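You operate a simulated robot arm through the tools that you are given. There is no shell and no other tool.

Carry out the task below with a simulated robot arm. There is one attempt and no reset: what you move stays moved.

## Task
Set the controls near the top of the tinting bench. At the end: the blue lid knob is turned to mark back; the red lid knob is turned to mark back; the green lid knob is turned to mark back; the orange lid knob is turned to mark back; whatever was shut is shut again. Leave all else as you found it, and nothing knocked over.

The check looks at the end state, three seconds after you hand in, the way a careful person would. Anything else that was tipped, shoved, dropped, spilled or broken makes it a failure. Lids that push on must go on centred and level and be pressed home; caps that screw on are set level and turned clockwise until they are tight.

## Robot
A 7-joint arm with a three-finger gripper, fixed in place. Base frame: the origin is at the foot of the arm, x ahead of it, y to its left, z up; the work surface is at about z = 0.85. Readings come in m, degrees, newtons and seconds.
Its first joint turns from -166.0 to 166.0 degrees. Payload 2.69 kg.
Tool frame: the origin (TCP) lies between the finger pads and is the grasp point; the fingertips stand 0.03 m ahead of it; z points along the fingers, y is the line along which they close. The gripper opens to 0.128 m. The gripper's body begins 0.117 m behind the TCP.
Orientation is told as [roll, pitch, yaw] about the base's x, y, z axes, in that order, counted from this pose: with the fingers straight down and closing along the base's y, the tool's x points along the base's -x, its y along +y and its z along -z.

## Interface
- The arm moves only by the tool step_arm. Its argument "moves" is a list of rows, each an object (a shift or turn left out is 0, a gripper value left out holds the last) with "offset": the shift along the base's x, y, z in m, a list of three; "angular": the turn, a rotation vector about the base's x, y, z in degrees, a list of three. In form: [{"offset": [tx, ty, tz], "angular": [rx, ry, rz]}, ...]. A call has 1 to 20 rows; each row is the pose to reach, as a shift and turn from the pose commanded when the call began. "gripper" is the finger opening in m, from 0 to 0.128, set as the call begins (left out, the last holds). Rows are played at 5 a second. More than 0.05 m and 8.6 degrees between two rows, or a gripper value outside its range, and nothing of the call is played. Where a pose cannot be reached the arm comes as near as it can. A force on the tool above 40 N (or 10 N above the force at the start of the call, whichever is more), or a blocked arm, ends the call early, and 0.2 s more pass. Each finger halts on what it meets, pressing with about 27 N; the grip force reading is that of the motor and also rises with nothing between the fingers. The clock runs only during rows and for 0.2 s after the last one: add rows that repeat a pose to give the fingers time. It gives the time, the measured TCP pose, the force on the tool (base axes), the opening and the grip force at its end, in the units of the frame above (readings bear some noise), with the torque about the TCP (base axes, N m) and any sound that the robot's microphone picked up.
- Cameras (640 x 400 px; columns grow to the right, rows downward): "scene" is fixed at [0.2199, -0.501, 1.8459]; the picture's right is [0.70, -0.72, 0.00], its down [-0.41, -0.40, -0.82] and it looks along [0.58, 0.57, -0.58] (base axes); focal length 329 px, centre (320, 200). "wrist" rides on the gripper at [0.058, 0.054, -0.131] in the tool frame; the picture's right is [-0.68, 0.74, 0.00], its down [-0.62, -0.57, -0.55] and it looks along [-0.40, -0.37, 0.84] (tool axes); focal length 234 px, centre (320, 200). There is no depth. A picture from a camera that has moved, and an enlarged one, comes with that camera's place and axes in the base frame and with its lens.
- grab_frame(camera): a new picture of that camera. The clock stands still meanwhile.
- slide_trunk(by): slides the trunk up (or, below 0, down) by that many m; the arm rides with it, the base frame stays. It gives what a move gives, with no picture.
- close_up(camera, box): a new picture of the part [left, top, right, bottom] of that camera's present view, enlarged. The clock stands still meanwhile.
- close_job(): hands the job in; it is judged then, once.

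Places have to be worked out from the pictures, the camera data and where the tool is seen. Open the gripper and draw the arm clear of the work before you hand the job in, unless the task says otherwise.

The tools are called after ">>>" as name(argument=value, ...) on one line, values as JSON. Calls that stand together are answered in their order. step_arm: Moves the arm, as the interface text tells. Its arguments: {"type":"object","properties":{"moves":{"type":"array","items":{"type":"object","properties":{"offset":{"type":"array","items":{"type":"number"}},"angular":{"type":"array","items":{"type":"number"}}}}},"gripper":{"type":"number"}},"required":["moves"]} The other tools are called the same way: slide_trunk (by) slides the trunk up or down; grab_frame (camera) takes a picture; close_up (camera, box) takes an enlarged picture of a part of a camera's view; close_job () hands the job in.

At the start:

```text
time: 0.0
tool_pos: [0.6066, 0.3427, 1.3573]
tcp_rot: [-0.1, -0.1, 0.0]
contact_force: [0.4, -0.9, -0.1]
ft_torque: [-0.04, 0.0, 0.02]
gripper_width: 0.1281
grip_force: 0.1
trunk travel left (down, up): [-0.175, 0.175]
```

scene: 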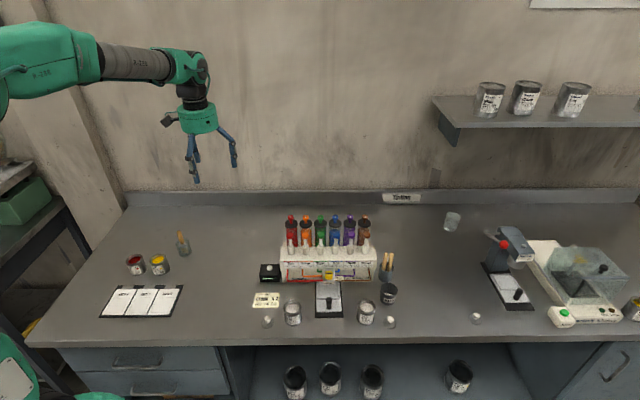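
wrist: 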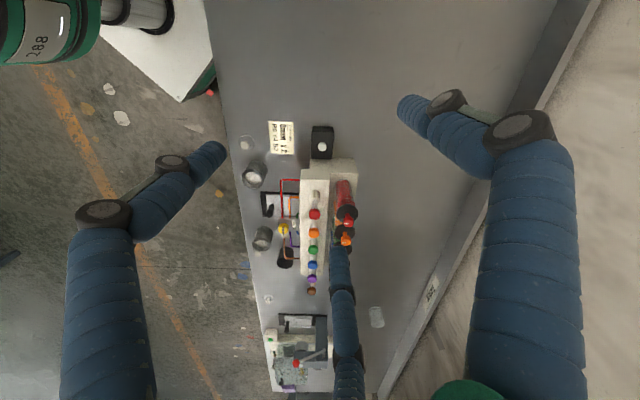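

I'll start by looking closely at the tint dispenser in the centre of the bench with both cameras.

>>> close_up(camera="scene", box=[250, 200, 410, 300])

>>> close_up(camera="wrist", box=[230, 110, 390, 310])

>>> close_up(camera="scene", box=[460, 200, 640, 330])

```text
4.00 times, centred on (330, 250) of scene
camera zoom: at [0.2199, -0.501, 1.8459], right [0.7, -0.72, 0.0], down [-0.41, -0.4, -0.82], along [0.58, 0.57, -0.58], focal length 1316 px, centre (280, 0)
```

zoom: 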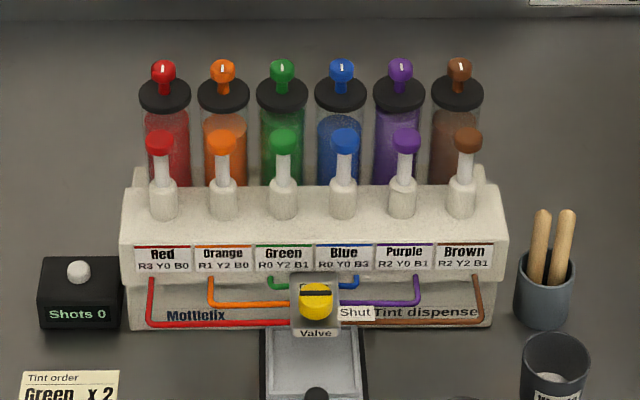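

```text
2.00 times, centred on (310, 210) of wrist
camera zoom: at [0.5501, 0.3957, 1.4878], right [0.68, 0.74, 0.0], down [0.62, -0.57, 0.55], along [0.4, -0.37, -0.84], focal length 468 px, centre (340, 180)
```

zoom: 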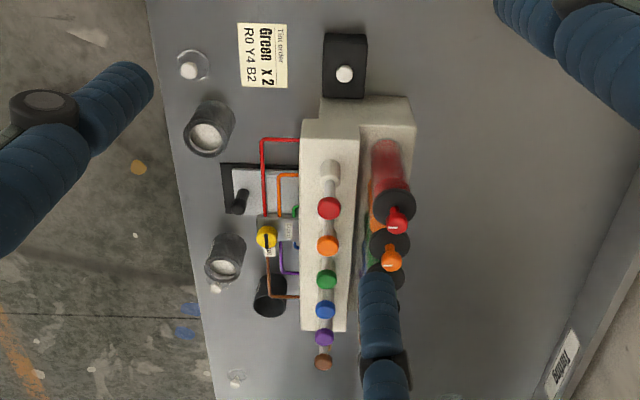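

```text
3.08 times, centred on (550, 265) of scene
camera zoom: at [0.2199, -0.501, 1.8459], right [0.7, -0.72, 0.0], down [-0.41, -0.4, -0.82], along [0.58, 0.57, -0.58], focal length 1012 px, centre (-388, 0)
```

zoom: 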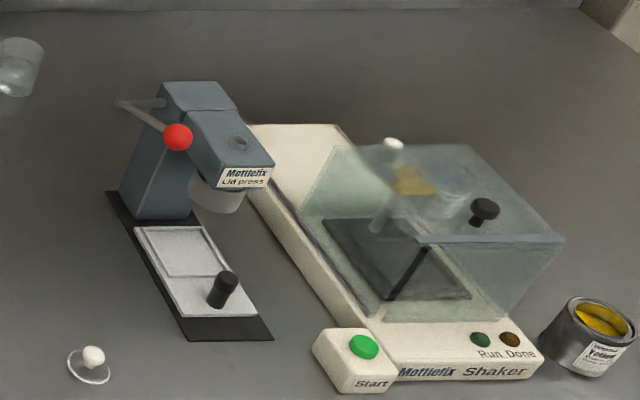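

The canister tops each carry a coloured knob with a white pointer mark. I zoom in further to read the marks and pointers.

>>> close_up(camera="scene", box=[280, 208, 330, 240])

>>> close_up(camera="scene", box=[325, 208, 375, 240])

>>> close_up(camera="scene", box=[280, 240, 380, 300])

>>> close_up(camera="wrist", box=[300, 170, 370, 220])

```text
12.50 times, centred on (305, 224) of scene
camera zoom: at [0.2199, -0.501, 1.8459], right [0.7, -0.72, 0.0], down [-0.41, -0.4, -0.82], along [0.58, 0.57, -0.58], focal length 4112 px, centre (508, -100)
```

zoom: 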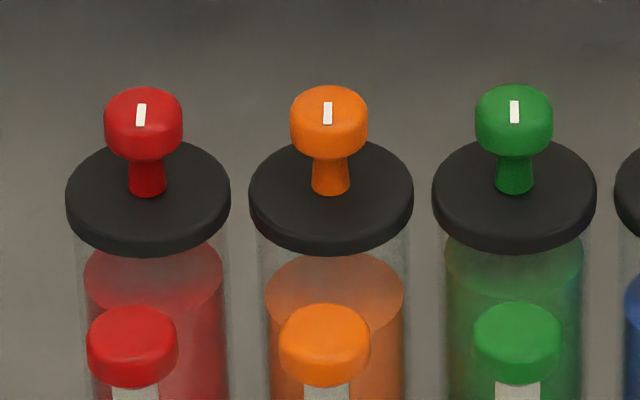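

```text
12.50 times, centred on (350, 224) of scene
camera zoom: at [0.2199, -0.501, 1.8459], right [0.7, -0.72, 0.0], down [-0.41, -0.4, -0.82], along [0.58, 0.57, -0.58], focal length 4112 px, centre (-55, -100)
```

zoom: 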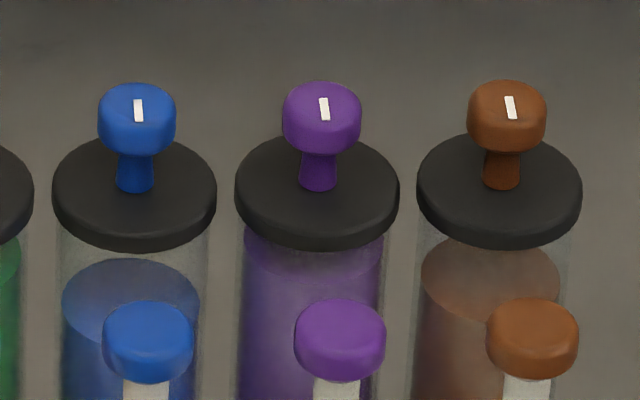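

```text
6.40 times, centred on (330, 270) of scene
camera zoom: at [0.2199, -0.501, 1.8459], right [0.7, -0.72, 0.0], down [-0.41, -0.4, -0.82], along [0.58, 0.57, -0.58], focal length 2105 px, centre (256, -248)
```

zoom: 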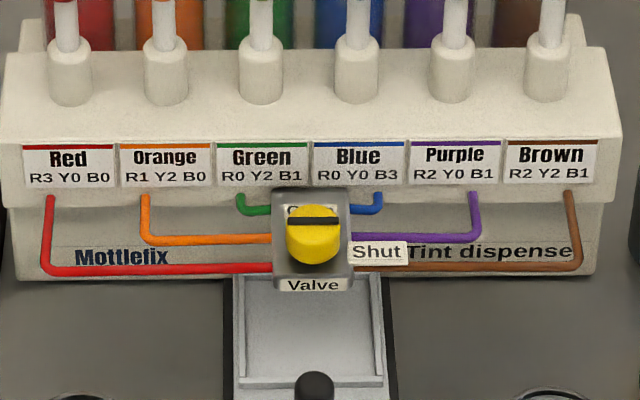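

```text
8.00 times, centred on (335, 195) of wrist
camera zoom: at [0.5501, 0.3957, 1.4878], right [0.68, 0.74, 0.0], down [0.62, -0.57, 0.55], along [0.4, -0.37, -0.84], focal length 1873 px, centre (200, 240)
```

zoom: 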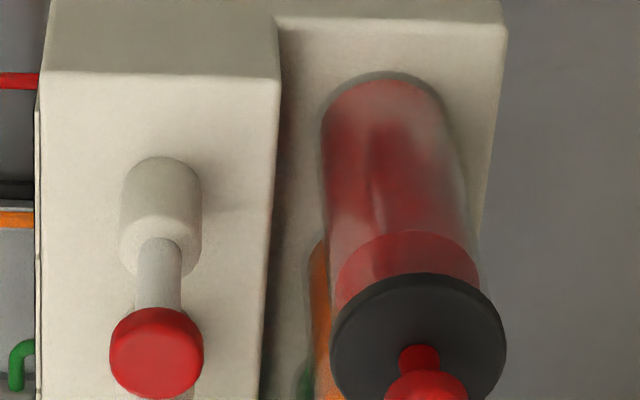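

All six knob marks look alike: a short white bar that seems to run from the centre toward the front. Before going near, I look at the gripper itself to understand what appears in the wrist view.

>>> close_up(camera="scene", box=[130, 40, 290, 200])

>>> close_up(camera="scene", box=[285, 212, 301, 222])

```text
2.50 times, centred on (210, 120) of scene
camera zoom: at [0.2199, -0.501, 1.8459], right [0.7, -0.72, 0.0], down [-0.41, -0.4, -0.82], along [0.58, 0.57, -0.58], focal length 822 px, centre (595, 400)
```

zoom: 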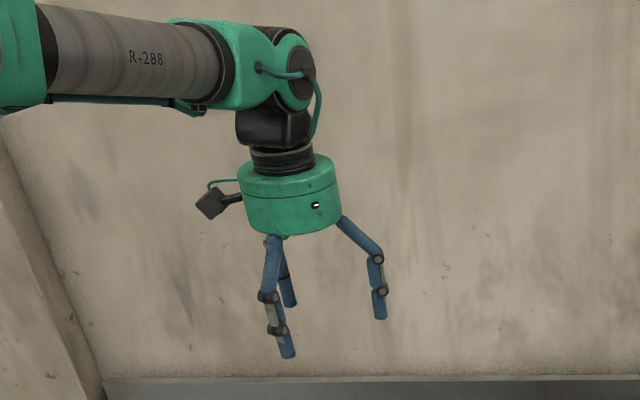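

```text
16.00 times, centred on (293, 217) of scene
camera zoom: at [0.2199, -0.501, 1.8459], right [0.7, -0.72, 0.0], down [-0.41, -0.4, -0.82], along [0.58, 0.57, -0.58], focal length 5263 px, centre (752, -72)
```

zoom: 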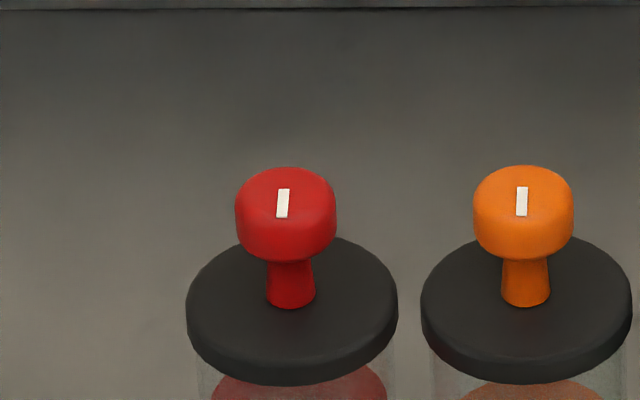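

The hand as drawn seems to show three fingers, while the notes say two along tool y. I'll close the gripper partly in free air and look at how it really moves.

>>> step_arm(moves=[{"offset": [0, 0, 0]}, {"offset": [0, 0, 0]}, {"offset": [0, 0, 0]}, {"offset": [0, 0, 0]}], gripper=0.03)

>>> grab_frame(camera="wrist")

>>> close_up(camera="scene", box=[130, 40, 290, 200])

```text
time: 1.0
tool_pos: [0.6092, 0.3431, 1.3553]
tcp_rot: [0.0, 0.1, 0.0]
contact_force: [-0.2, 0.6, -0.3]
ft_torque: [0.0, 0.01, -0.01]
gripper_width: 0.03
grip_force: 0.0
trunk travel left (down, up): [-0.175, 0.175]
```

```text
taken
camera wrist: at [0.5501, 0.3957, 1.4879], right [0.68, 0.74, 0.0], down [0.62, -0.57, 0.55], along [0.4, -0.37, -0.84], focal length 234 px, centre (320, 200)
```

wrist: 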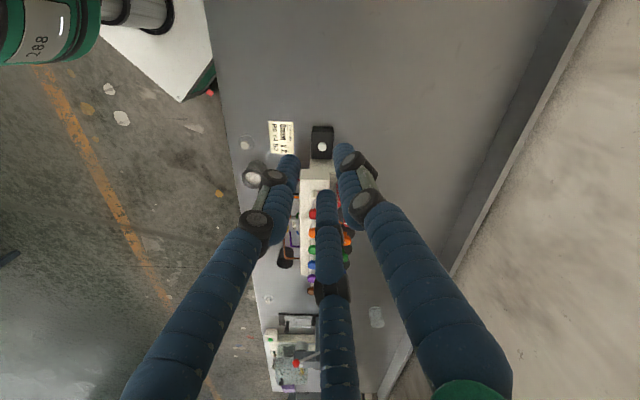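

```text
2.50 times, centred on (210, 120) of scene
camera zoom: at [0.2199, -0.501, 1.8459], right [0.7, -0.72, 0.0], down [-0.41, -0.4, -0.82], along [0.58, 0.57, -0.58], focal length 822 px, centre (595, 400)
```

zoom: 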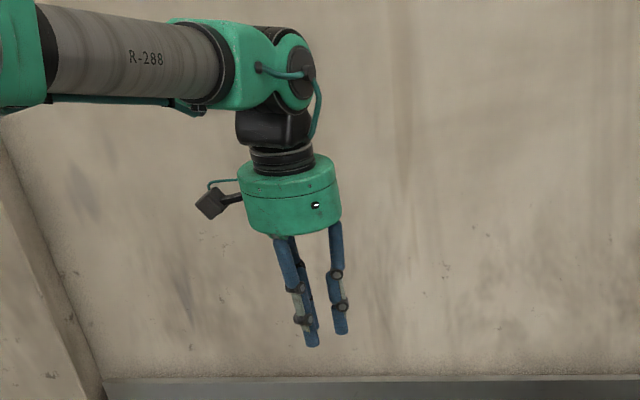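

The gripper closes as a three-finger hand around the TCP axis, with tips about 14 mm thick. That suits a round knob. By triangulation the red lid knob top is at about (0.816, 0.231, 1.10), the spacing is about 54 mm along (0.70, -0.72), and the lids are about 25 mm below the knob tops. I move well above the red knob to see it from the top.

>>> step_arm(moves=[{"offset": [0.035, -0.018, 0]}, {"offset": [0.07, -0.037, 0]}, {"offset": [0.105, -0.055, 0]}, {"offset": [0.14, -0.074, -0.01]}, {"offset": [0.175, -0.092, -0.04]}, {"offset": [0.2, -0.105, -0.075]}, {"offset": [0.208, -0.111, -0.107]}, {"offset": [0.208, -0.111, -0.107]}, {"offset": [0.208, -0.111, -0.107]}])

>>> grab_frame(camera="wrist")

>>> grab_frame(camera="scene")

```text
time: 3.0
tool_pos: [0.8168, 0.2309, 1.2491]
tcp_rot: [0.0, 0.0, 0.0]
contact_force: [-0.4, 0.6, 0.0]
ft_torque: [-0.03, -0.06, -0.01]
gripper_width: 0.0302
grip_force: 0.0
trunk travel left (down, up): [-0.175, 0.175]
```

```text
taken
camera wrist: at [0.7591, 0.283, 1.3803], right [0.68, 0.74, 0.0], down [0.62, -0.57, 0.55], along [0.4, -0.37, -0.84], focal length 234 px, centre (320, 200)
```

wrist: 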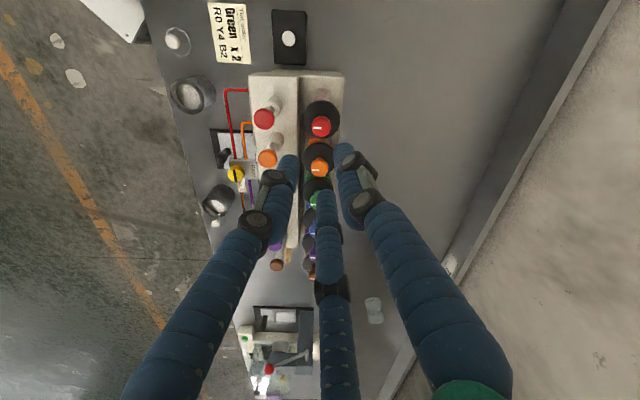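

```text
taken
```

scene: 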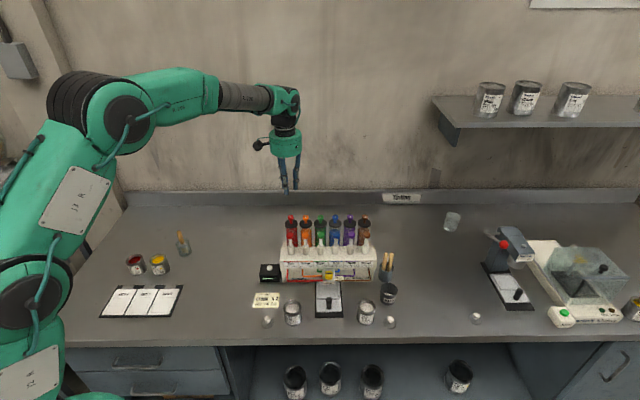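

>>> close_up(camera="wrist", box=[290, 90, 354, 130])

>>> close_up(camera="wrist", box=[240, 80, 400, 180])

```text
10.00 times, centred on (322, 110) of wrist
camera zoom: at [0.7591, 0.283, 1.3803], right [0.68, 0.74, 0.0], down [0.62, -0.57, 0.55], along [0.4, -0.37, -0.84], focal length 2342 px, centre (300, 1100)
```

zoom: 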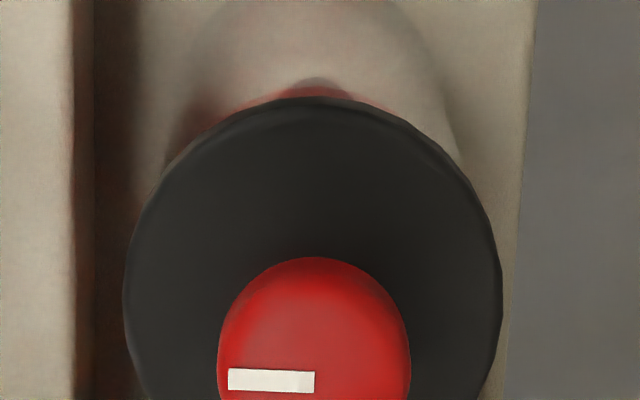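

```text
4.00 times, centred on (320, 130) of wrist
camera zoom: at [0.7591, 0.283, 1.3803], right [0.68, 0.74, 0.0], down [0.62, -0.57, 0.55], along [0.4, -0.37, -0.84], focal length 937 px, centre (320, 480)
```

zoom: 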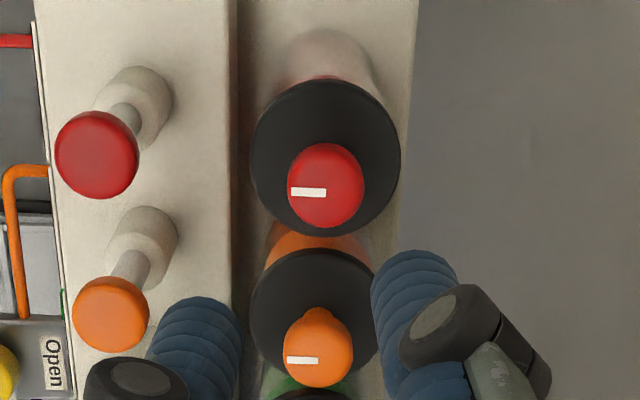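

The white bar runs from the knob centre to its front edge, so every mark is now at the front and needs a 180° turn to point back. The refined red knob centre is about (0.819, 0.230), with its top at about 1.10. While still high and clear, I test how far the wrist can yaw, turning +85° first.

>>> step_arm(moves=[{"angular": [0, 0, 8.5]}, {"angular": [0, 0, 17]}, {"angular": [0, 0, 25.5]}, {"angular": [0, 0, 34]}, {"angular": [0, 0, 42.5]}, {"angular": [0, 0, 51]}, {"angular": [0, 0, 59.5]}, {"angular": [0, 0, 68]}, {"angular": [0, 0, 76.5]}, {"angular": [0, 0, 85]}, {"angular": [0, 0, 93.5]}, {"angular": [0, 0, 102]}, {"angular": [0, 0, 110.5]}, {"angular": [0, 0, 119]}, {"angular": [0, 0, 127.5]}, {"angular": [0, 0, 136]}, {"angular": [0, 0, 136]}])

```text
time: 6.6
tool_pos: [0.8171, 0.2318, 1.2484]
tcp_rot: [0.0, 0.0, 136.1]
contact_force: [0.5, 0.4, -0.5]
ft_torque: [0.0, 0.03, 0.04]
gripper_width: 0.03
grip_force: 0.0
trunk travel left (down, up): [-0.175, 0.175]
```

A yaw of +136° is reachable. I take a picture from this different wrist viewpoint for a second fix on the knobs.

>>> grab_frame(camera="wrist")

>>> close_up(camera="wrist", box=[240, 70, 400, 170])

```text
taken
camera wrist: at [0.8223, 0.1517, 1.3809], right [-1.0, -0.06, 0.0], down [-0.05, 0.83, 0.55], along [-0.03, 0.55, -0.84], focal length 234 px, centre (320, 200)
```

wrist: 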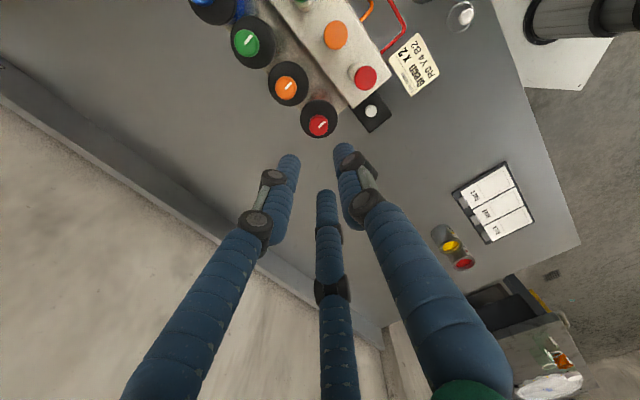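

```text
4.00 times, centred on (320, 120) of wrist
camera zoom: at [0.8223, 0.1517, 1.3809], right [-1.0, -0.06, 0.0], down [-0.05, 0.83, 0.55], along [-0.03, 0.55, -0.84], focal length 937 px, centre (320, 520)
```

zoom: 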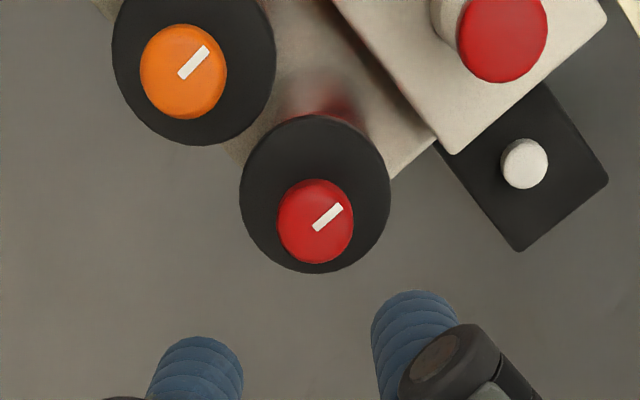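

Both wrist views agree on the red knob top at (0.819, 0.230, 1.103), with orange at about (0.857, 0.191). Still in the air, I now check that the opposite end of the yaw range can be reached for a 180° sweep.

>>> step_arm(moves=[{"angular": [0, 0, -8.5]}, {"angular": [0, 0, -17]}, {"angular": [0, 0, -25.5]}, {"angular": [0, 0, -34]}, {"angular": [0, 0, -42.5]}, {"angular": [0, 0, -51]}, {"angular": [0, 0, -59.5]}, {"angular": [0, 0, -68]}, {"angular": [0, 0, -76.5]}, {"angular": [0, 0, -85]}, {"angular": [0, 0, -93.5]}, {"angular": [0, 0, -102]}, {"angular": [0, 0, -110.5]}, {"angular": [0, 0, -119]}, {"angular": [0, 0, -127.5]}, {"angular": [0, 0, -136]}, {"angular": [0, 0, -144.5]}, {"angular": [0, 0, -153]}, {"angular": [0, 0, -161.5]}, {"angular": [0, 0, -170]}])

>>> step_arm(moves=[{"angular": [0, 0, -8.5]}, {"angular": [0, 0, -17]}, {"angular": [0, 0, -25.5]}, {"angular": [0, 0, -34]}, {"angular": [0, 0, -42.5]}, {"angular": [0, 0, -51]}, {"angular": [0, 0, -56]}, {"angular": [0, 0, -56]}])

>>> grab_frame(camera="wrist")

```text
time: 10.8
tool_pos: [0.8167, 0.2298, 1.2487]
tcp_rot: [0.0, 0.0, -34.2]
contact_force: [0.0, 0.0, 0.3]
ft_torque: [0.02, -0.04, 0.0]
gripper_width: 0.0301
grip_force: 0.1
trunk travel left (down, up): [-0.175, 0.175]
```

```text
time: 12.6
tool_pos: [0.8155, 0.2316, 1.2476]
tcp_rot: [0.0, 0.0, -90.1]
contact_force: [-0.1, 0.6, -0.4]
ft_torque: [-0.01, 0.01, 0.0]
gripper_width: 0.0301
grip_force: 0.0
trunk travel left (down, up): [-0.175, 0.175]
```

```text
taken
camera wrist: at [0.8706, 0.2896, 1.3808], right [0.74, -0.68, 0.0], down [-0.57, -0.61, 0.55], along [-0.37, -0.4, -0.84], focal length 234 px, centre (320, 200)
```

wrist: 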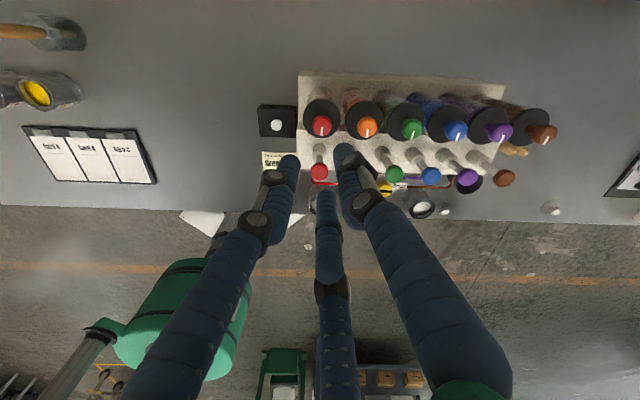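

Yaw -90° also works, so a full 180° turn fits in one grasp. This view shows all six knobs nicely, so I zoom in to fix their positions.

>>> close_up(camera="wrist", box=[296, 80, 456, 180])

>>> close_up(camera="wrist", box=[420, 80, 580, 180])

```text
4.00 times, centred on (376, 130) of wrist
camera zoom: at [0.8706, 0.2896, 1.3808], right [0.74, -0.68, 0.0], down [-0.57, -0.61, 0.55], along [-0.37, -0.4, -0.84], focal length 937 px, centre (96, 480)
```

zoom: 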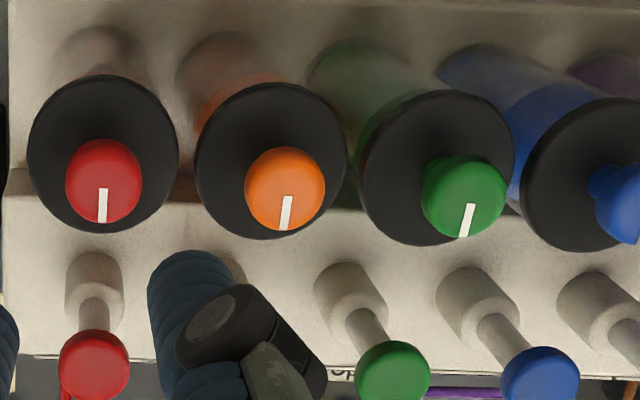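

```text
4.00 times, centred on (500, 130) of wrist
camera zoom: at [0.8706, 0.2896, 1.3808], right [0.74, -0.68, 0.0], down [-0.57, -0.61, 0.55], along [-0.37, -0.4, -0.84], focal length 937 px, centre (-400, 480)
```

zoom: 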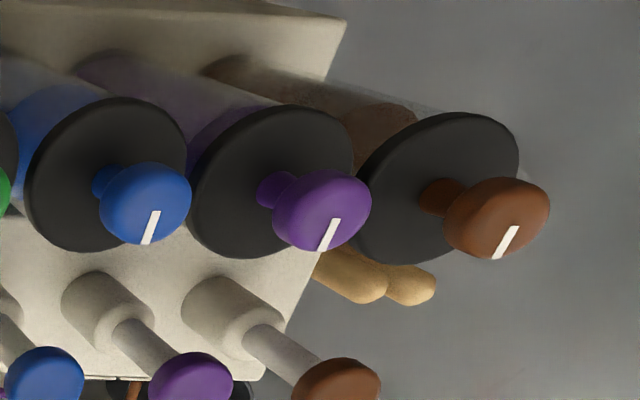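

The knobs triangulate to: red (0.819, 0.230), orange (0.857, 0.1915), green (0.896, 0.153) and blue (0.9345, 0.1145). Tops are at about z 1.103 and lid tops at about 1.076, and the bench front is along (-0.71, -0.71). I centre over red at yaw -90° with the fingers at 0.04 and lower until the tips are beside the cap, still above the lid.

>>> step_arm(moves=[{"offset": [0.0023, -0.0013, 0]}, {"offset": [0.0023, -0.0013, -0.03]}, {"offset": [0.0023, -0.0013, -0.06]}, {"offset": [0.0023, -0.0013, -0.085]}, {"offset": [0.0023, -0.0013, -0.105]}, {"offset": [0.0023, -0.0013, -0.105]}], gripper=0.04)

>>> grab_frame(camera="wrist")

>>> close_up(camera="scene", box=[250, 160, 410, 260])

```text
time: 14.0
tool_pos: [0.818, 0.2305, 1.1432]
tcp_rot: [-0.1, 0.1, -90.0]
contact_force: [0.8, 0.2, -0.5]
ft_torque: [0.01, 0.01, 0.01]
gripper_width: 0.0397
grip_force: 0.0
trunk travel left (down, up): [-0.175, 0.175]
```

```text
taken
camera wrist: at [0.873, 0.2879, 1.2753], right [0.74, -0.68, 0.0], down [-0.57, -0.62, 0.55], along [-0.37, -0.4, -0.84], focal length 234 px, centre (320, 200)
```

wrist: 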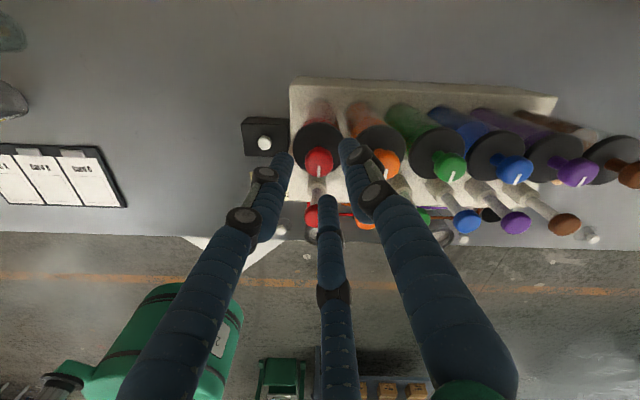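

```text
4.00 times, centred on (330, 210) of scene
camera zoom: at [0.2199, -0.501, 1.8459], right [0.7, -0.72, 0.0], down [-0.41, -0.4, -0.82], along [0.58, 0.57, -0.58], focal length 1316 px, centre (280, 160)
```

zoom: 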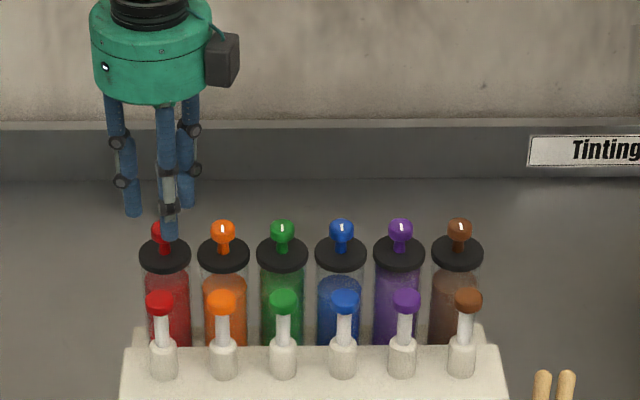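

The tips surround the red knob as expected and the neighbours are clear. I go down another 32 mm slowly, to tip height of about 1.082, watching the force.

>>> step_arm(moves=[{"offset": [0, 0, -0.01]}, {"offset": [0, 0, -0.018]}, {"offset": [0, 0, -0.024]}, {"offset": [0, 0, -0.028]}, {"offset": [0, 0, -0.032]}, {"offset": [0, 0, -0.032]}])

>>> close_up(camera="scene", box=[270, 190, 334, 230])

>>> close_up(camera="wrist", box=[270, 120, 390, 220])

```text
time: 15.4
tool_pos: [0.819, 0.2306, 1.1121]
tcp_rot: [0.0, 0.0, -90.1]
contact_force: [-0.8, -0.4, -0.3]
ft_torque: [-0.02, 0.02, 0.0]
gripper_width: 0.0402
grip_force: 0.0
trunk travel left (down, up): [-0.175, 0.175]
```

```text
10.00 times, centred on (302, 210) of scene
camera zoom: at [0.2199, -0.501, 1.8459], right [0.7, -0.72, 0.0], down [-0.41, -0.4, -0.82], along [0.58, 0.57, -0.58], focal length 3289 px, centre (500, 100)
```

zoom: 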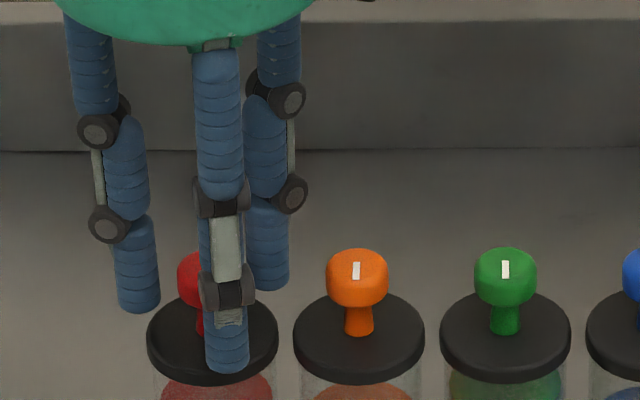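

```text
4.00 times, centred on (330, 170) of wrist
camera zoom: at [0.8725, 0.288, 1.2437], right [0.74, -0.68, 0.0], down [-0.57, -0.62, 0.55], along [-0.37, -0.4, -0.84], focal length 937 px, centre (280, 320)
```

zoom: 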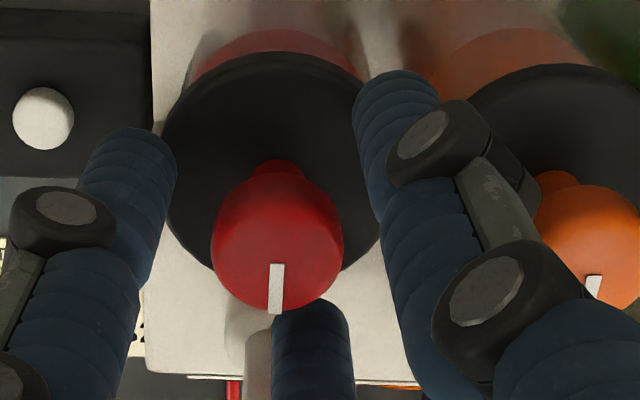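

There is no contact and the knob sits centred between the fingers. I close on the red cap.

>>> step_arm(moves=[{"offset": [0, 0, 0]}, {"offset": [0, 0, 0]}, {"offset": [0, 0, 0]}], gripper=0.018)

>>> close_up(camera="scene", box=[270, 190, 334, 230])

>>> close_up(camera="wrist", box=[270, 120, 390, 220])

```text
time: 16.2
tool_pos: [0.8194, 0.2305, 1.1099]
tcp_rot: [0.0, 0.1, -90.1]
contact_force: [0.2, 7.9, -1.1]
ft_torque: [0.34, -0.08, 0.02]
gripper_width: 0.0213
grip_force: 45.1
trunk travel left (down, up): [-0.175, 0.175]
```

```text
10.00 times, centred on (302, 210) of scene
camera zoom: at [0.2199, -0.501, 1.8459], right [0.7, -0.72, 0.0], down [-0.41, -0.4, -0.82], along [0.58, 0.57, -0.58], focal length 3289 px, centre (500, 100)
```

zoom: 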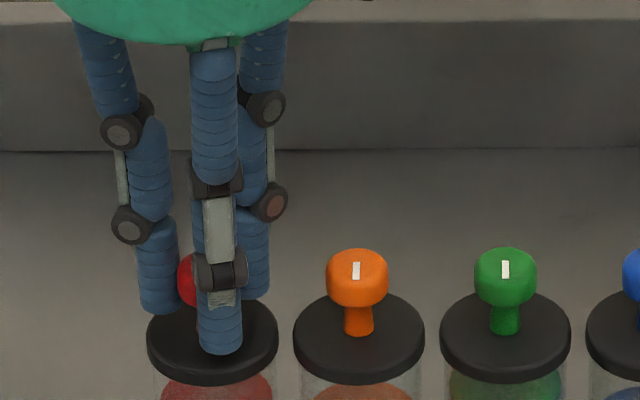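

```text
4.00 times, centred on (330, 170) of wrist
camera zoom: at [0.8726, 0.2887, 1.2436], right [0.74, -0.68, 0.0], down [-0.57, -0.62, 0.55], along [-0.37, -0.4, -0.84], focal length 937 px, centre (280, 320)
```

zoom: 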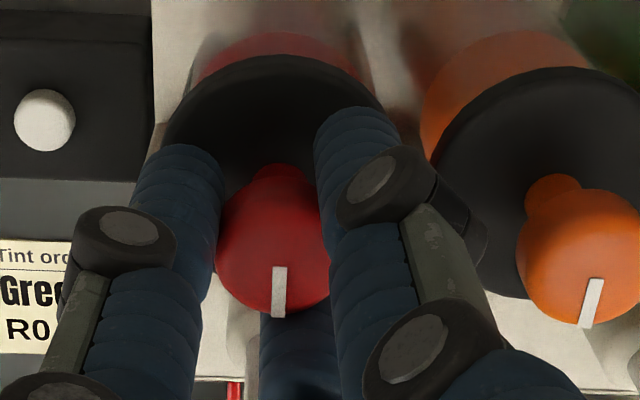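

I have a firm grip at width 0.0213, but there is a side force of 8 N along y, so my centre is slightly off in y. I shift +1.2 mm in y to relax it before turning.

>>> step_arm(moves=[{"offset": [0, 0.0006, 0]}, {"offset": [0, 0.0012, 0]}, {"offset": [0, 0.0012, 0]}, {"offset": [0, 0.0012, 0]}])

```text
time: 17.2
tool_pos: [0.8185, 0.2315, 1.1111]
tcp_rot: [0.0, -0.1, -89.9]
contact_force: [3.3, -3.9, 1.2]
ft_torque: [-0.25, -0.03, -0.02]
gripper_width: 0.0213
grip_force: 45.1
trunk travel left (down, up): [-0.175, 0.175]
```

The centre is now within about 0.4 mm. I back off 0.4 mm and try a small counter-clockwise turn of +12°, reading the torque about z.

>>> step_arm(moves=[{"offset": [0, -0.0004, 0], "angular": [0, 0, 4]}, {"offset": [0, -0.0004, 0], "angular": [0, 0, 8]}, {"offset": [0, -0.0004, 0], "angular": [0, 0, 12]}, {"offset": [0, -0.0004, 0], "angular": [0, 0, 12]}])

>>> close_up(camera="wrist", box=[270, 120, 390, 220])

>>> close_up(camera="scene", box=[270, 190, 334, 230])

```text
time: 18.2
tool_pos: [0.8185, 0.2311, 1.1121]
tcp_rot: [0.0, 0.0, -78.0]
contact_force: [4.7, -2.5, 0.6]
ft_torque: [-0.06, -0.06, 0.01]
gripper_width: 0.0213
grip_force: 44.9
trunk travel left (down, up): [-0.175, 0.175]
```

```text
4.00 times, centred on (330, 170) of wrist
camera zoom: at [0.8592, 0.2987, 1.2436], right [0.86, -0.51, 0.0], down [-0.42, -0.72, 0.55], along [-0.28, -0.47, -0.84], focal length 937 px, centre (280, 320)
```

zoom: 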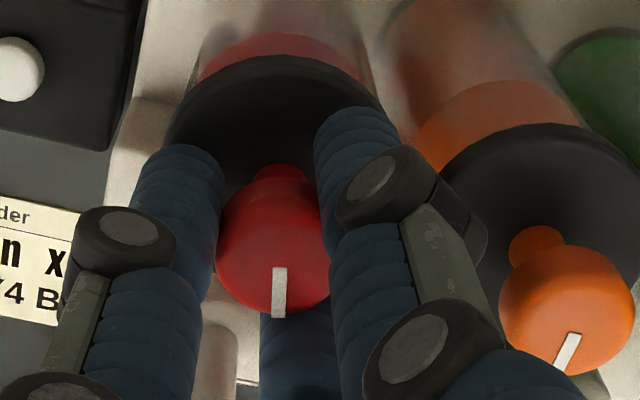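

```text
10.00 times, centred on (302, 210) of scene
camera zoom: at [0.2199, -0.501, 1.8459], right [0.7, -0.72, 0.0], down [-0.41, -0.4, -0.82], along [0.58, 0.57, -0.58], focal length 3289 px, centre (500, 100)
```

zoom: 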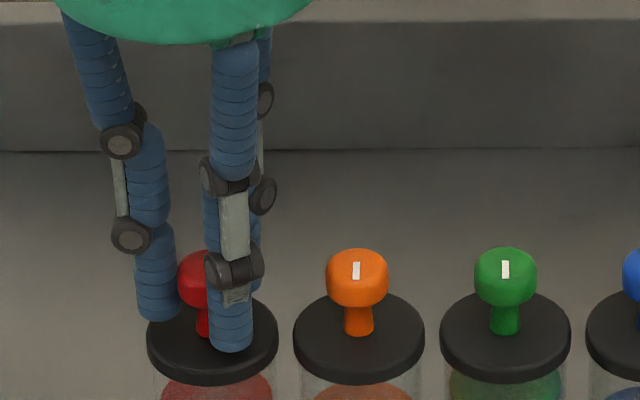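

The knob followed the fingers freely with almost no torque. I continue counter-clockwise for another 84°, with a tiny +x relief.

>>> step_arm(moves=[{"offset": [0.0003, -0.0002, 0], "angular": [0, 0, 8.4]}, {"offset": [0.0003, -0.0002, 0], "angular": [0, 0, 16.8]}, {"offset": [0.0003, -0.0002, 0], "angular": [0, 0, 25.2]}, {"offset": [0.0003, -0.0002, 0], "angular": [0, 0, 33.6]}, {"offset": [0.0003, -0.0002, 0], "angular": [0, 0, 42]}, {"offset": [0.0003, -0.0002, 0], "angular": [0, 0, 50.4]}, {"offset": [0.0003, -0.0002, 0], "angular": [0, 0, 58.8]}, {"offset": [0.0003, -0.0002, 0], "angular": [0, 0, 67.2]}, {"offset": [0.0003, -0.0002, 0], "angular": [0, 0, 75.6]}, {"offset": [0.0003, -0.0002, 0], "angular": [0, 0, 84]}, {"offset": [0.0003, -0.0002, 0], "angular": [0, 0, 84]}])

>>> close_up(camera="wrist", box=[270, 120, 390, 220])

>>> close_up(camera="scene", box=[270, 190, 334, 230])

```text
time: 20.6
tool_pos: [0.8183, 0.2303, 1.1119]
tcp_rot: [0.0, -0.1, 6.1]
contact_force: [0.6, 4.6, -2.5]
ft_torque: [0.1, 0.03, 0.01]
gripper_width: 0.0214
grip_force: 44.9
trunk travel left (down, up): [-0.175, 0.175]
```

```text
4.00 times, centred on (330, 170) of wrist
camera zoom: at [0.7552, 0.2775, 1.2436], right [0.59, 0.8, 0.0], down [0.67, -0.5, 0.55], along [0.44, -0.33, -0.84], focal length 937 px, centre (280, 320)
```

zoom: 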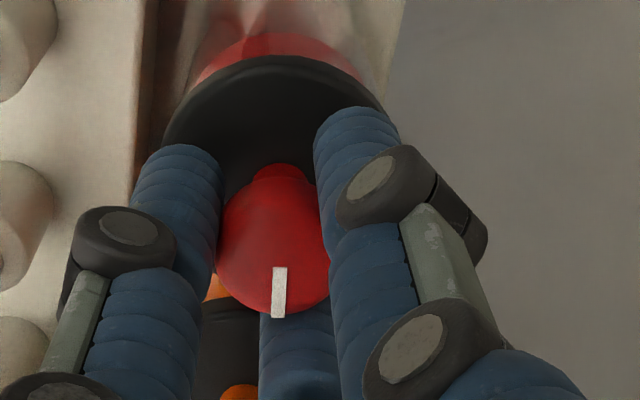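

```text
10.00 times, centred on (302, 210) of scene
camera zoom: at [0.2199, -0.501, 1.8459], right [0.7, -0.72, 0.0], down [-0.41, -0.4, -0.82], along [0.58, 0.57, -0.58], focal length 3289 px, centre (500, 100)
```

zoom: 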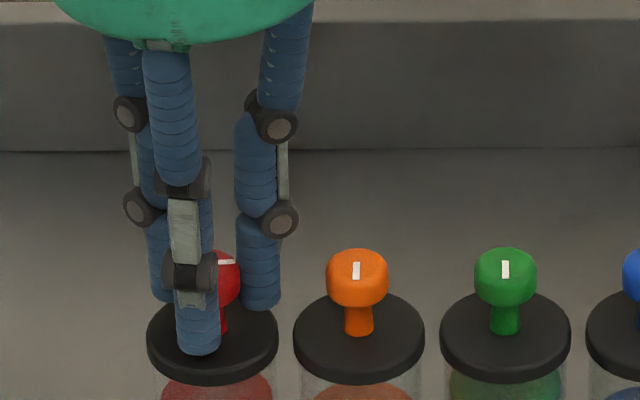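

The red knob has turned with the hand by 96°, the torque is still near zero, and its mark points right. I turn the remaining 84°.

>>> step_arm(moves=[{"offset": [0, 0.0004, 0], "angular": [0, 0, 8.4]}, {"offset": [0, 0.0004, 0], "angular": [0, 0, 16.8]}, {"offset": [0, 0.0004, 0], "angular": [0, 0, 25.2]}, {"offset": [0, 0.0004, 0], "angular": [0, 0, 33.6]}, {"offset": [0, 0.0004, 0], "angular": [0, 0, 42]}, {"offset": [0, 0.0004, 0], "angular": [0, 0, 50.4]}, {"offset": [0, 0.0004, 0], "angular": [0, 0, 58.8]}, {"offset": [0, 0.0004, 0], "angular": [0, 0, 67.2]}, {"offset": [0, 0.0004, 0], "angular": [0, 0, 75.6]}, {"offset": [0, 0.0004, 0], "angular": [0, 0, 84]}, {"offset": [0, 0.0004, 0], "angular": [0, 0, 84]}])

>>> close_up(camera="wrist", box=[270, 120, 390, 220])

>>> close_up(camera="scene", box=[270, 190, 334, 230])

```text
time: 23.0
tool_pos: [0.818, 0.2313, 1.1108]
tcp_rot: [0.0, 0.0, 90.0]
contact_force: [-6.5, -4.8, -2.9]
ft_torque: [-0.2, 0.16, 0.01]
gripper_width: 0.0214
grip_force: 44.9
trunk travel left (down, up): [-0.175, 0.175]
```

```text
4.00 times, centred on (330, 170) of wrist
camera zoom: at [0.7653, 0.1718, 1.2436], right [-0.74, 0.68, 0.0], down [0.56, 0.62, 0.55], along [0.37, 0.4, -0.84], focal length 937 px, centre (280, 320)
```

zoom: 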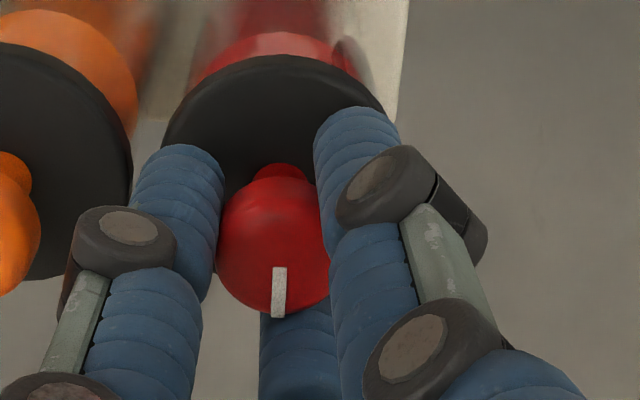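

```text
10.00 times, centred on (302, 210) of scene
camera zoom: at [0.2199, -0.501, 1.8459], right [0.7, -0.72, 0.0], down [-0.41, -0.4, -0.82], along [0.58, 0.57, -0.58], focal length 3289 px, centre (500, 100)
```

zoom: 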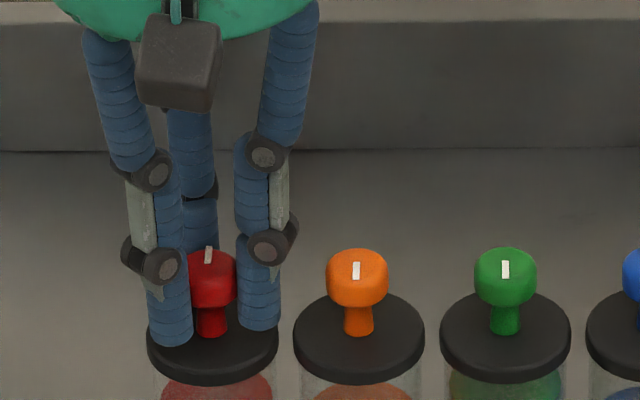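

The red mark now points to the back. I relax the side force, then open to 0.04 and let things settle before checking.

>>> step_arm(moves=[{"offset": [-0.0005, -0.0004, 0]}, {"offset": [-0.0005, -0.0004, 0]}])

>>> step_arm(moves=[{"offset": [0, 0, 0]}, {"offset": [0, 0, 0]}, {"offset": [0, 0, 0]}], gripper=0.04)

>>> close_up(camera="scene", box=[270, 190, 334, 230])

>>> close_up(camera="wrist", box=[270, 120, 390, 220])

```text
time: 23.6
tool_pos: [0.817, 0.2313, 1.1124]
tcp_rot: [0.0, 0.0, 90.0]
contact_force: [-0.1, 1.8, -4.1]
ft_torque: [0.16, -0.16, -0.01]
gripper_width: 0.0213
grip_force: 44.5
trunk travel left (down, up): [-0.175, 0.175]
```

```text
time: 24.4
tool_pos: [0.818, 0.2299, 1.1121]
tcp_rot: [0.0, -0.1, 89.9]
contact_force: [-0.1, -0.1, 0.0]
ft_torque: [0.02, -0.04, 0.01]
gripper_width: 0.0401
grip_force: 0.0
trunk travel left (down, up): [-0.175, 0.175]
```

```text
10.00 times, centred on (302, 210) of scene
camera zoom: at [0.2199, -0.501, 1.8459], right [0.7, -0.72, 0.0], down [-0.41, -0.4, -0.82], along [0.58, 0.57, -0.58], focal length 3289 px, centre (500, 100)
```

zoom: 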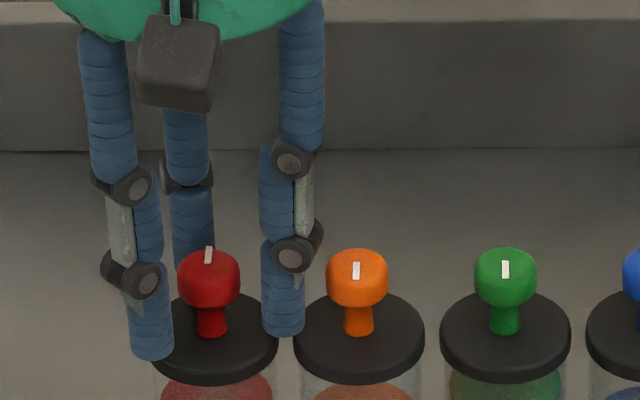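

```text
4.00 times, centred on (330, 170) of wrist
camera zoom: at [0.7648, 0.1715, 1.2438], right [-0.74, 0.68, 0.0], down [0.57, 0.62, 0.55], along [0.37, 0.4, -0.84], focal length 937 px, centre (280, 320)
```

zoom: 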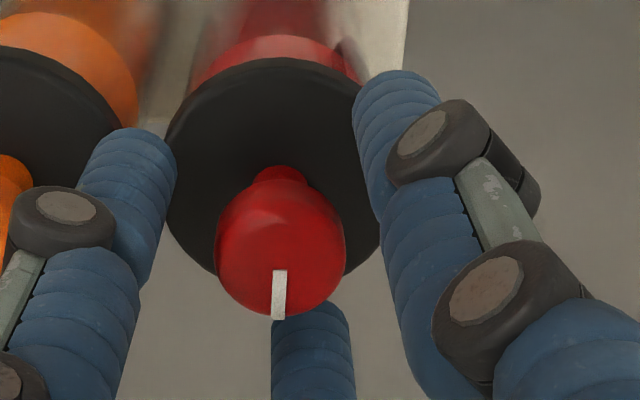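

The red knob stays with its mark to the back after release. I lift 50 mm, rewind the wrist toward -90° in the air, and move over orange, which is +38.6 mm in x and -38.6 mm in y.

>>> step_arm(moves=[{"offset": [0, 0, 0.025]}, {"offset": [0, 0, 0.05]}, {"offset": [0.005, -0.005, 0.055], "angular": [0, 0, -8.5]}, {"offset": [0.01, -0.01, 0.055], "angular": [0, 0, -17]}, {"offset": [0.015, -0.015, 0.055], "angular": [0, 0, -25.5]}, {"offset": [0.02, -0.02, 0.055], "angular": [0, 0, -34]}, {"offset": [0.025, -0.025, 0.055], "angular": [0, 0, -42.5]}, {"offset": [0.03, -0.03, 0.055], "angular": [0, 0, -51]}, {"offset": [0.035, -0.035, 0.055], "angular": [0, 0, -59.5]}, {"offset": [0.0386, -0.0386, 0.055], "angular": [0, 0, -68]}, {"offset": [0.0386, -0.0386, 0.055], "angular": [0, 0, -76.5]}, {"offset": [0.0386, -0.0386, 0.055], "angular": [0, 0, -85]}, {"offset": [0.0386, -0.0386, 0.055], "angular": [0, 0, -93.5]}, {"offset": [0.0386, -0.0386, 0.055], "angular": [0, 0, -102]}, {"offset": [0.0386, -0.0386, 0.055], "angular": [0, 0, -110.5]}, {"offset": [0.0386, -0.0386, 0.055], "angular": [0, 0, -119]}, {"offset": [0.0386, -0.0386, 0.055], "angular": [0, 0, -127.5]}, {"offset": [0.0386, -0.0386, 0.055], "angular": [0, 0, -136]}, {"offset": [0.0386, -0.0386, 0.055], "angular": [0, 0, -144.5]}, {"offset": [0.0386, -0.0386, 0.055], "angular": [0, 0, -153]}])

>>> step_arm(moves=[{"angular": [0, 0, -8.5]}, {"angular": [0, 0, -17]}, {"angular": [0, 0, -25.5]}, {"angular": [0, 0, -27]}, {"angular": [0, 0, -27]}])

>>> close_up(camera="wrist", box=[256, 80, 416, 180])

>>> close_up(camera="scene", box=[270, 190, 334, 230])

```text
time: 28.6
tool_pos: [0.8565, 0.1917, 1.1664]
tcp_rot: [-0.1, 0.1, -63.2]
contact_force: [-0.4, -0.6, -0.8]
ft_torque: [-0.02, -0.02, -0.01]
gripper_width: 0.0399
grip_force: 0.0
trunk travel left (down, up): [-0.175, 0.175]
```

```text
time: 29.8
tool_pos: [0.8562, 0.192, 1.1673]
tcp_rot: [0.0, 0.1, -90.1]
contact_force: [-0.2, 0.5, -0.2]
ft_torque: [0.0, 0.0, 0.02]
gripper_width: 0.04
grip_force: 0.0
trunk travel left (down, up): [-0.175, 0.175]
```

```text
4.00 times, centred on (336, 130) of wrist
camera zoom: at [0.9109, 0.2502, 1.2985], right [0.74, -0.68, 0.0], down [-0.57, -0.62, 0.55], along [-0.37, -0.4, -0.84], focal length 937 px, centre (256, 480)
```

zoom: 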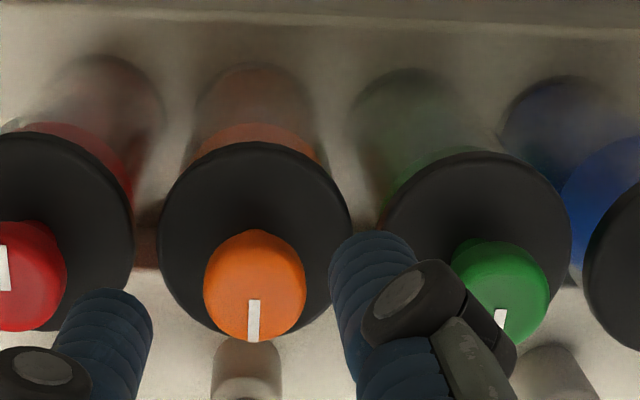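

```text
10.00 times, centred on (302, 210) of scene
camera zoom: at [0.2199, -0.501, 1.8459], right [0.7, -0.72, 0.0], down [-0.41, -0.4, -0.82], along [0.58, 0.57, -0.58], focal length 3289 px, centre (500, 100)
```

zoom: 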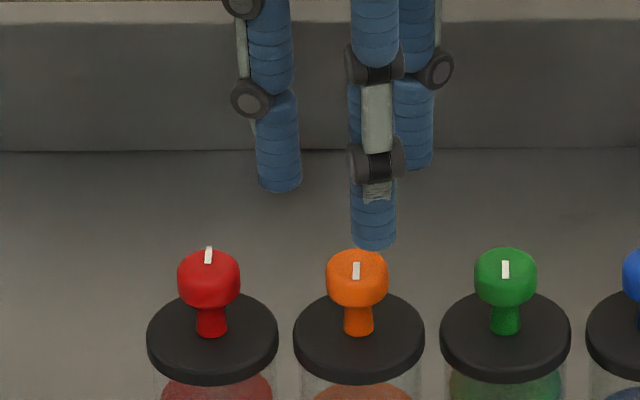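

The hand is over orange within 0.5 mm, and the red mark clearly stays back. I descend 55 mm around the orange cap, slowing at the end.

>>> step_arm(moves=[{"offset": [-0.0004, 0, -0.02]}, {"offset": [-0.0004, 0, -0.035]}, {"offset": [-0.0004, 0, -0.045]}, {"offset": [-0.0004, 0, -0.051]}, {"offset": [-0.0004, 0, -0.055]}, {"offset": [-0.0004, 0, -0.055]}])

>>> close_up(camera="wrist", box=[270, 120, 390, 220])

```text
time: 31.2
tool_pos: [0.855, 0.1925, 1.1119]
tcp_rot: [0.0, 0.1, -90.1]
contact_force: [0.5, 0.2, 0.3]
ft_torque: [0.01, 0.01, -0.01]
gripper_width: 0.0402
grip_force: 0.0
trunk travel left (down, up): [-0.175, 0.175]
```

```text
4.00 times, centred on (330, 170) of wrist
camera zoom: at [0.9101, 0.25, 1.2438], right [0.74, -0.68, 0.0], down [-0.57, -0.62, 0.55], along [-0.37, -0.4, -0.84], focal length 937 px, centre (280, 320)
```

zoom: 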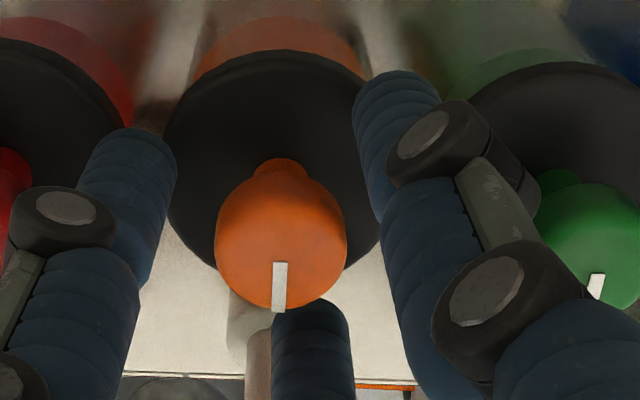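

It is centred and touching nothing. I close on the orange cap.

>>> step_arm(moves=[{"offset": [0.0003, 0.0003, 0]}, {"offset": [0.0003, 0.0003, 0]}, {"offset": [0.0003, 0.0003, 0]}], gripper=0.018)

```text
time: 32.0
tool_pos: [0.8566, 0.1926, 1.1125]
tcp_rot: [-0.1, -0.1, -90.0]
contact_force: [-1.2, 4.6, -0.1]
ft_torque: [0.19, 0.04, 0.01]
gripper_width: 0.0214
grip_force: 45.2
trunk travel left (down, up): [-0.175, 0.175]
```

The grip is good, with only 4.6 N along y. I relieve that by +0.4 mm and turn counter-clockwise by 84°.

>>> step_arm(moves=[{"offset": [0, 0.0004, 0]}, {"offset": [0, 0.0004, 0], "angular": [0, 0, 8.4]}, {"offset": [0, 0.0004, 0], "angular": [0, 0, 16.8]}, {"offset": [0, 0.0004, 0], "angular": [0, 0, 25.2]}, {"offset": [0, 0.0004, 0], "angular": [0, 0, 33.6]}, {"offset": [0, 0.0004, 0], "angular": [0, 0, 42]}, {"offset": [0, 0.0004, 0], "angular": [0, 0, 50.4]}, {"offset": [0, 0.0004, 0], "angular": [0, 0, 58.8]}, {"offset": [0, 0.0004, 0], "angular": [0, 0, 67.2]}, {"offset": [0, 0.0004, 0], "angular": [0, 0, 75.6]}, {"offset": [0, 0.0004, 0], "angular": [0, 0, 84]}, {"offset": [0, 0.0004, 0], "angular": [0, 0, 90]}, {"offset": [0, 0.0004, 0], "angular": [0, 0, 90]}])

>>> close_up(camera="scene", box=[270, 190, 334, 230])

```text
time: 34.8
tool_pos: [0.8556, 0.1939, 1.1118]
tcp_rot: [0.0, 0.1, 0.1]
contact_force: [-3.6, -4.6, -3.2]
ft_torque: [-0.11, 0.05, 0.04]
gripper_width: 0.0216
grip_force: 44.9
trunk travel left (down, up): [-0.175, 0.175]
```

```text
10.00 times, centred on (302, 210) of scene
camera zoom: at [0.2199, -0.501, 1.8459], right [0.7, -0.72, 0.0], down [-0.41, -0.4, -0.82], along [0.58, 0.57, -0.58], focal length 3289 px, centre (500, 100)
```

zoom: 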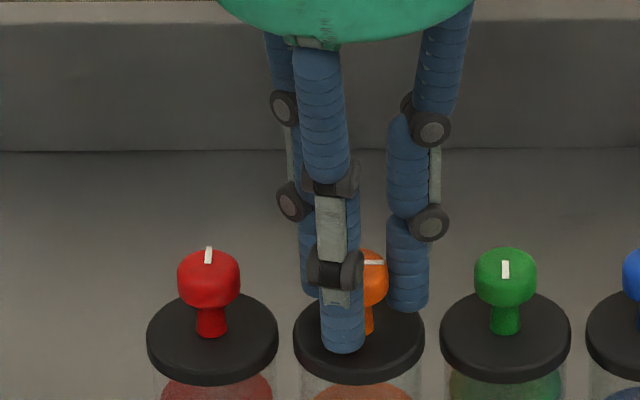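

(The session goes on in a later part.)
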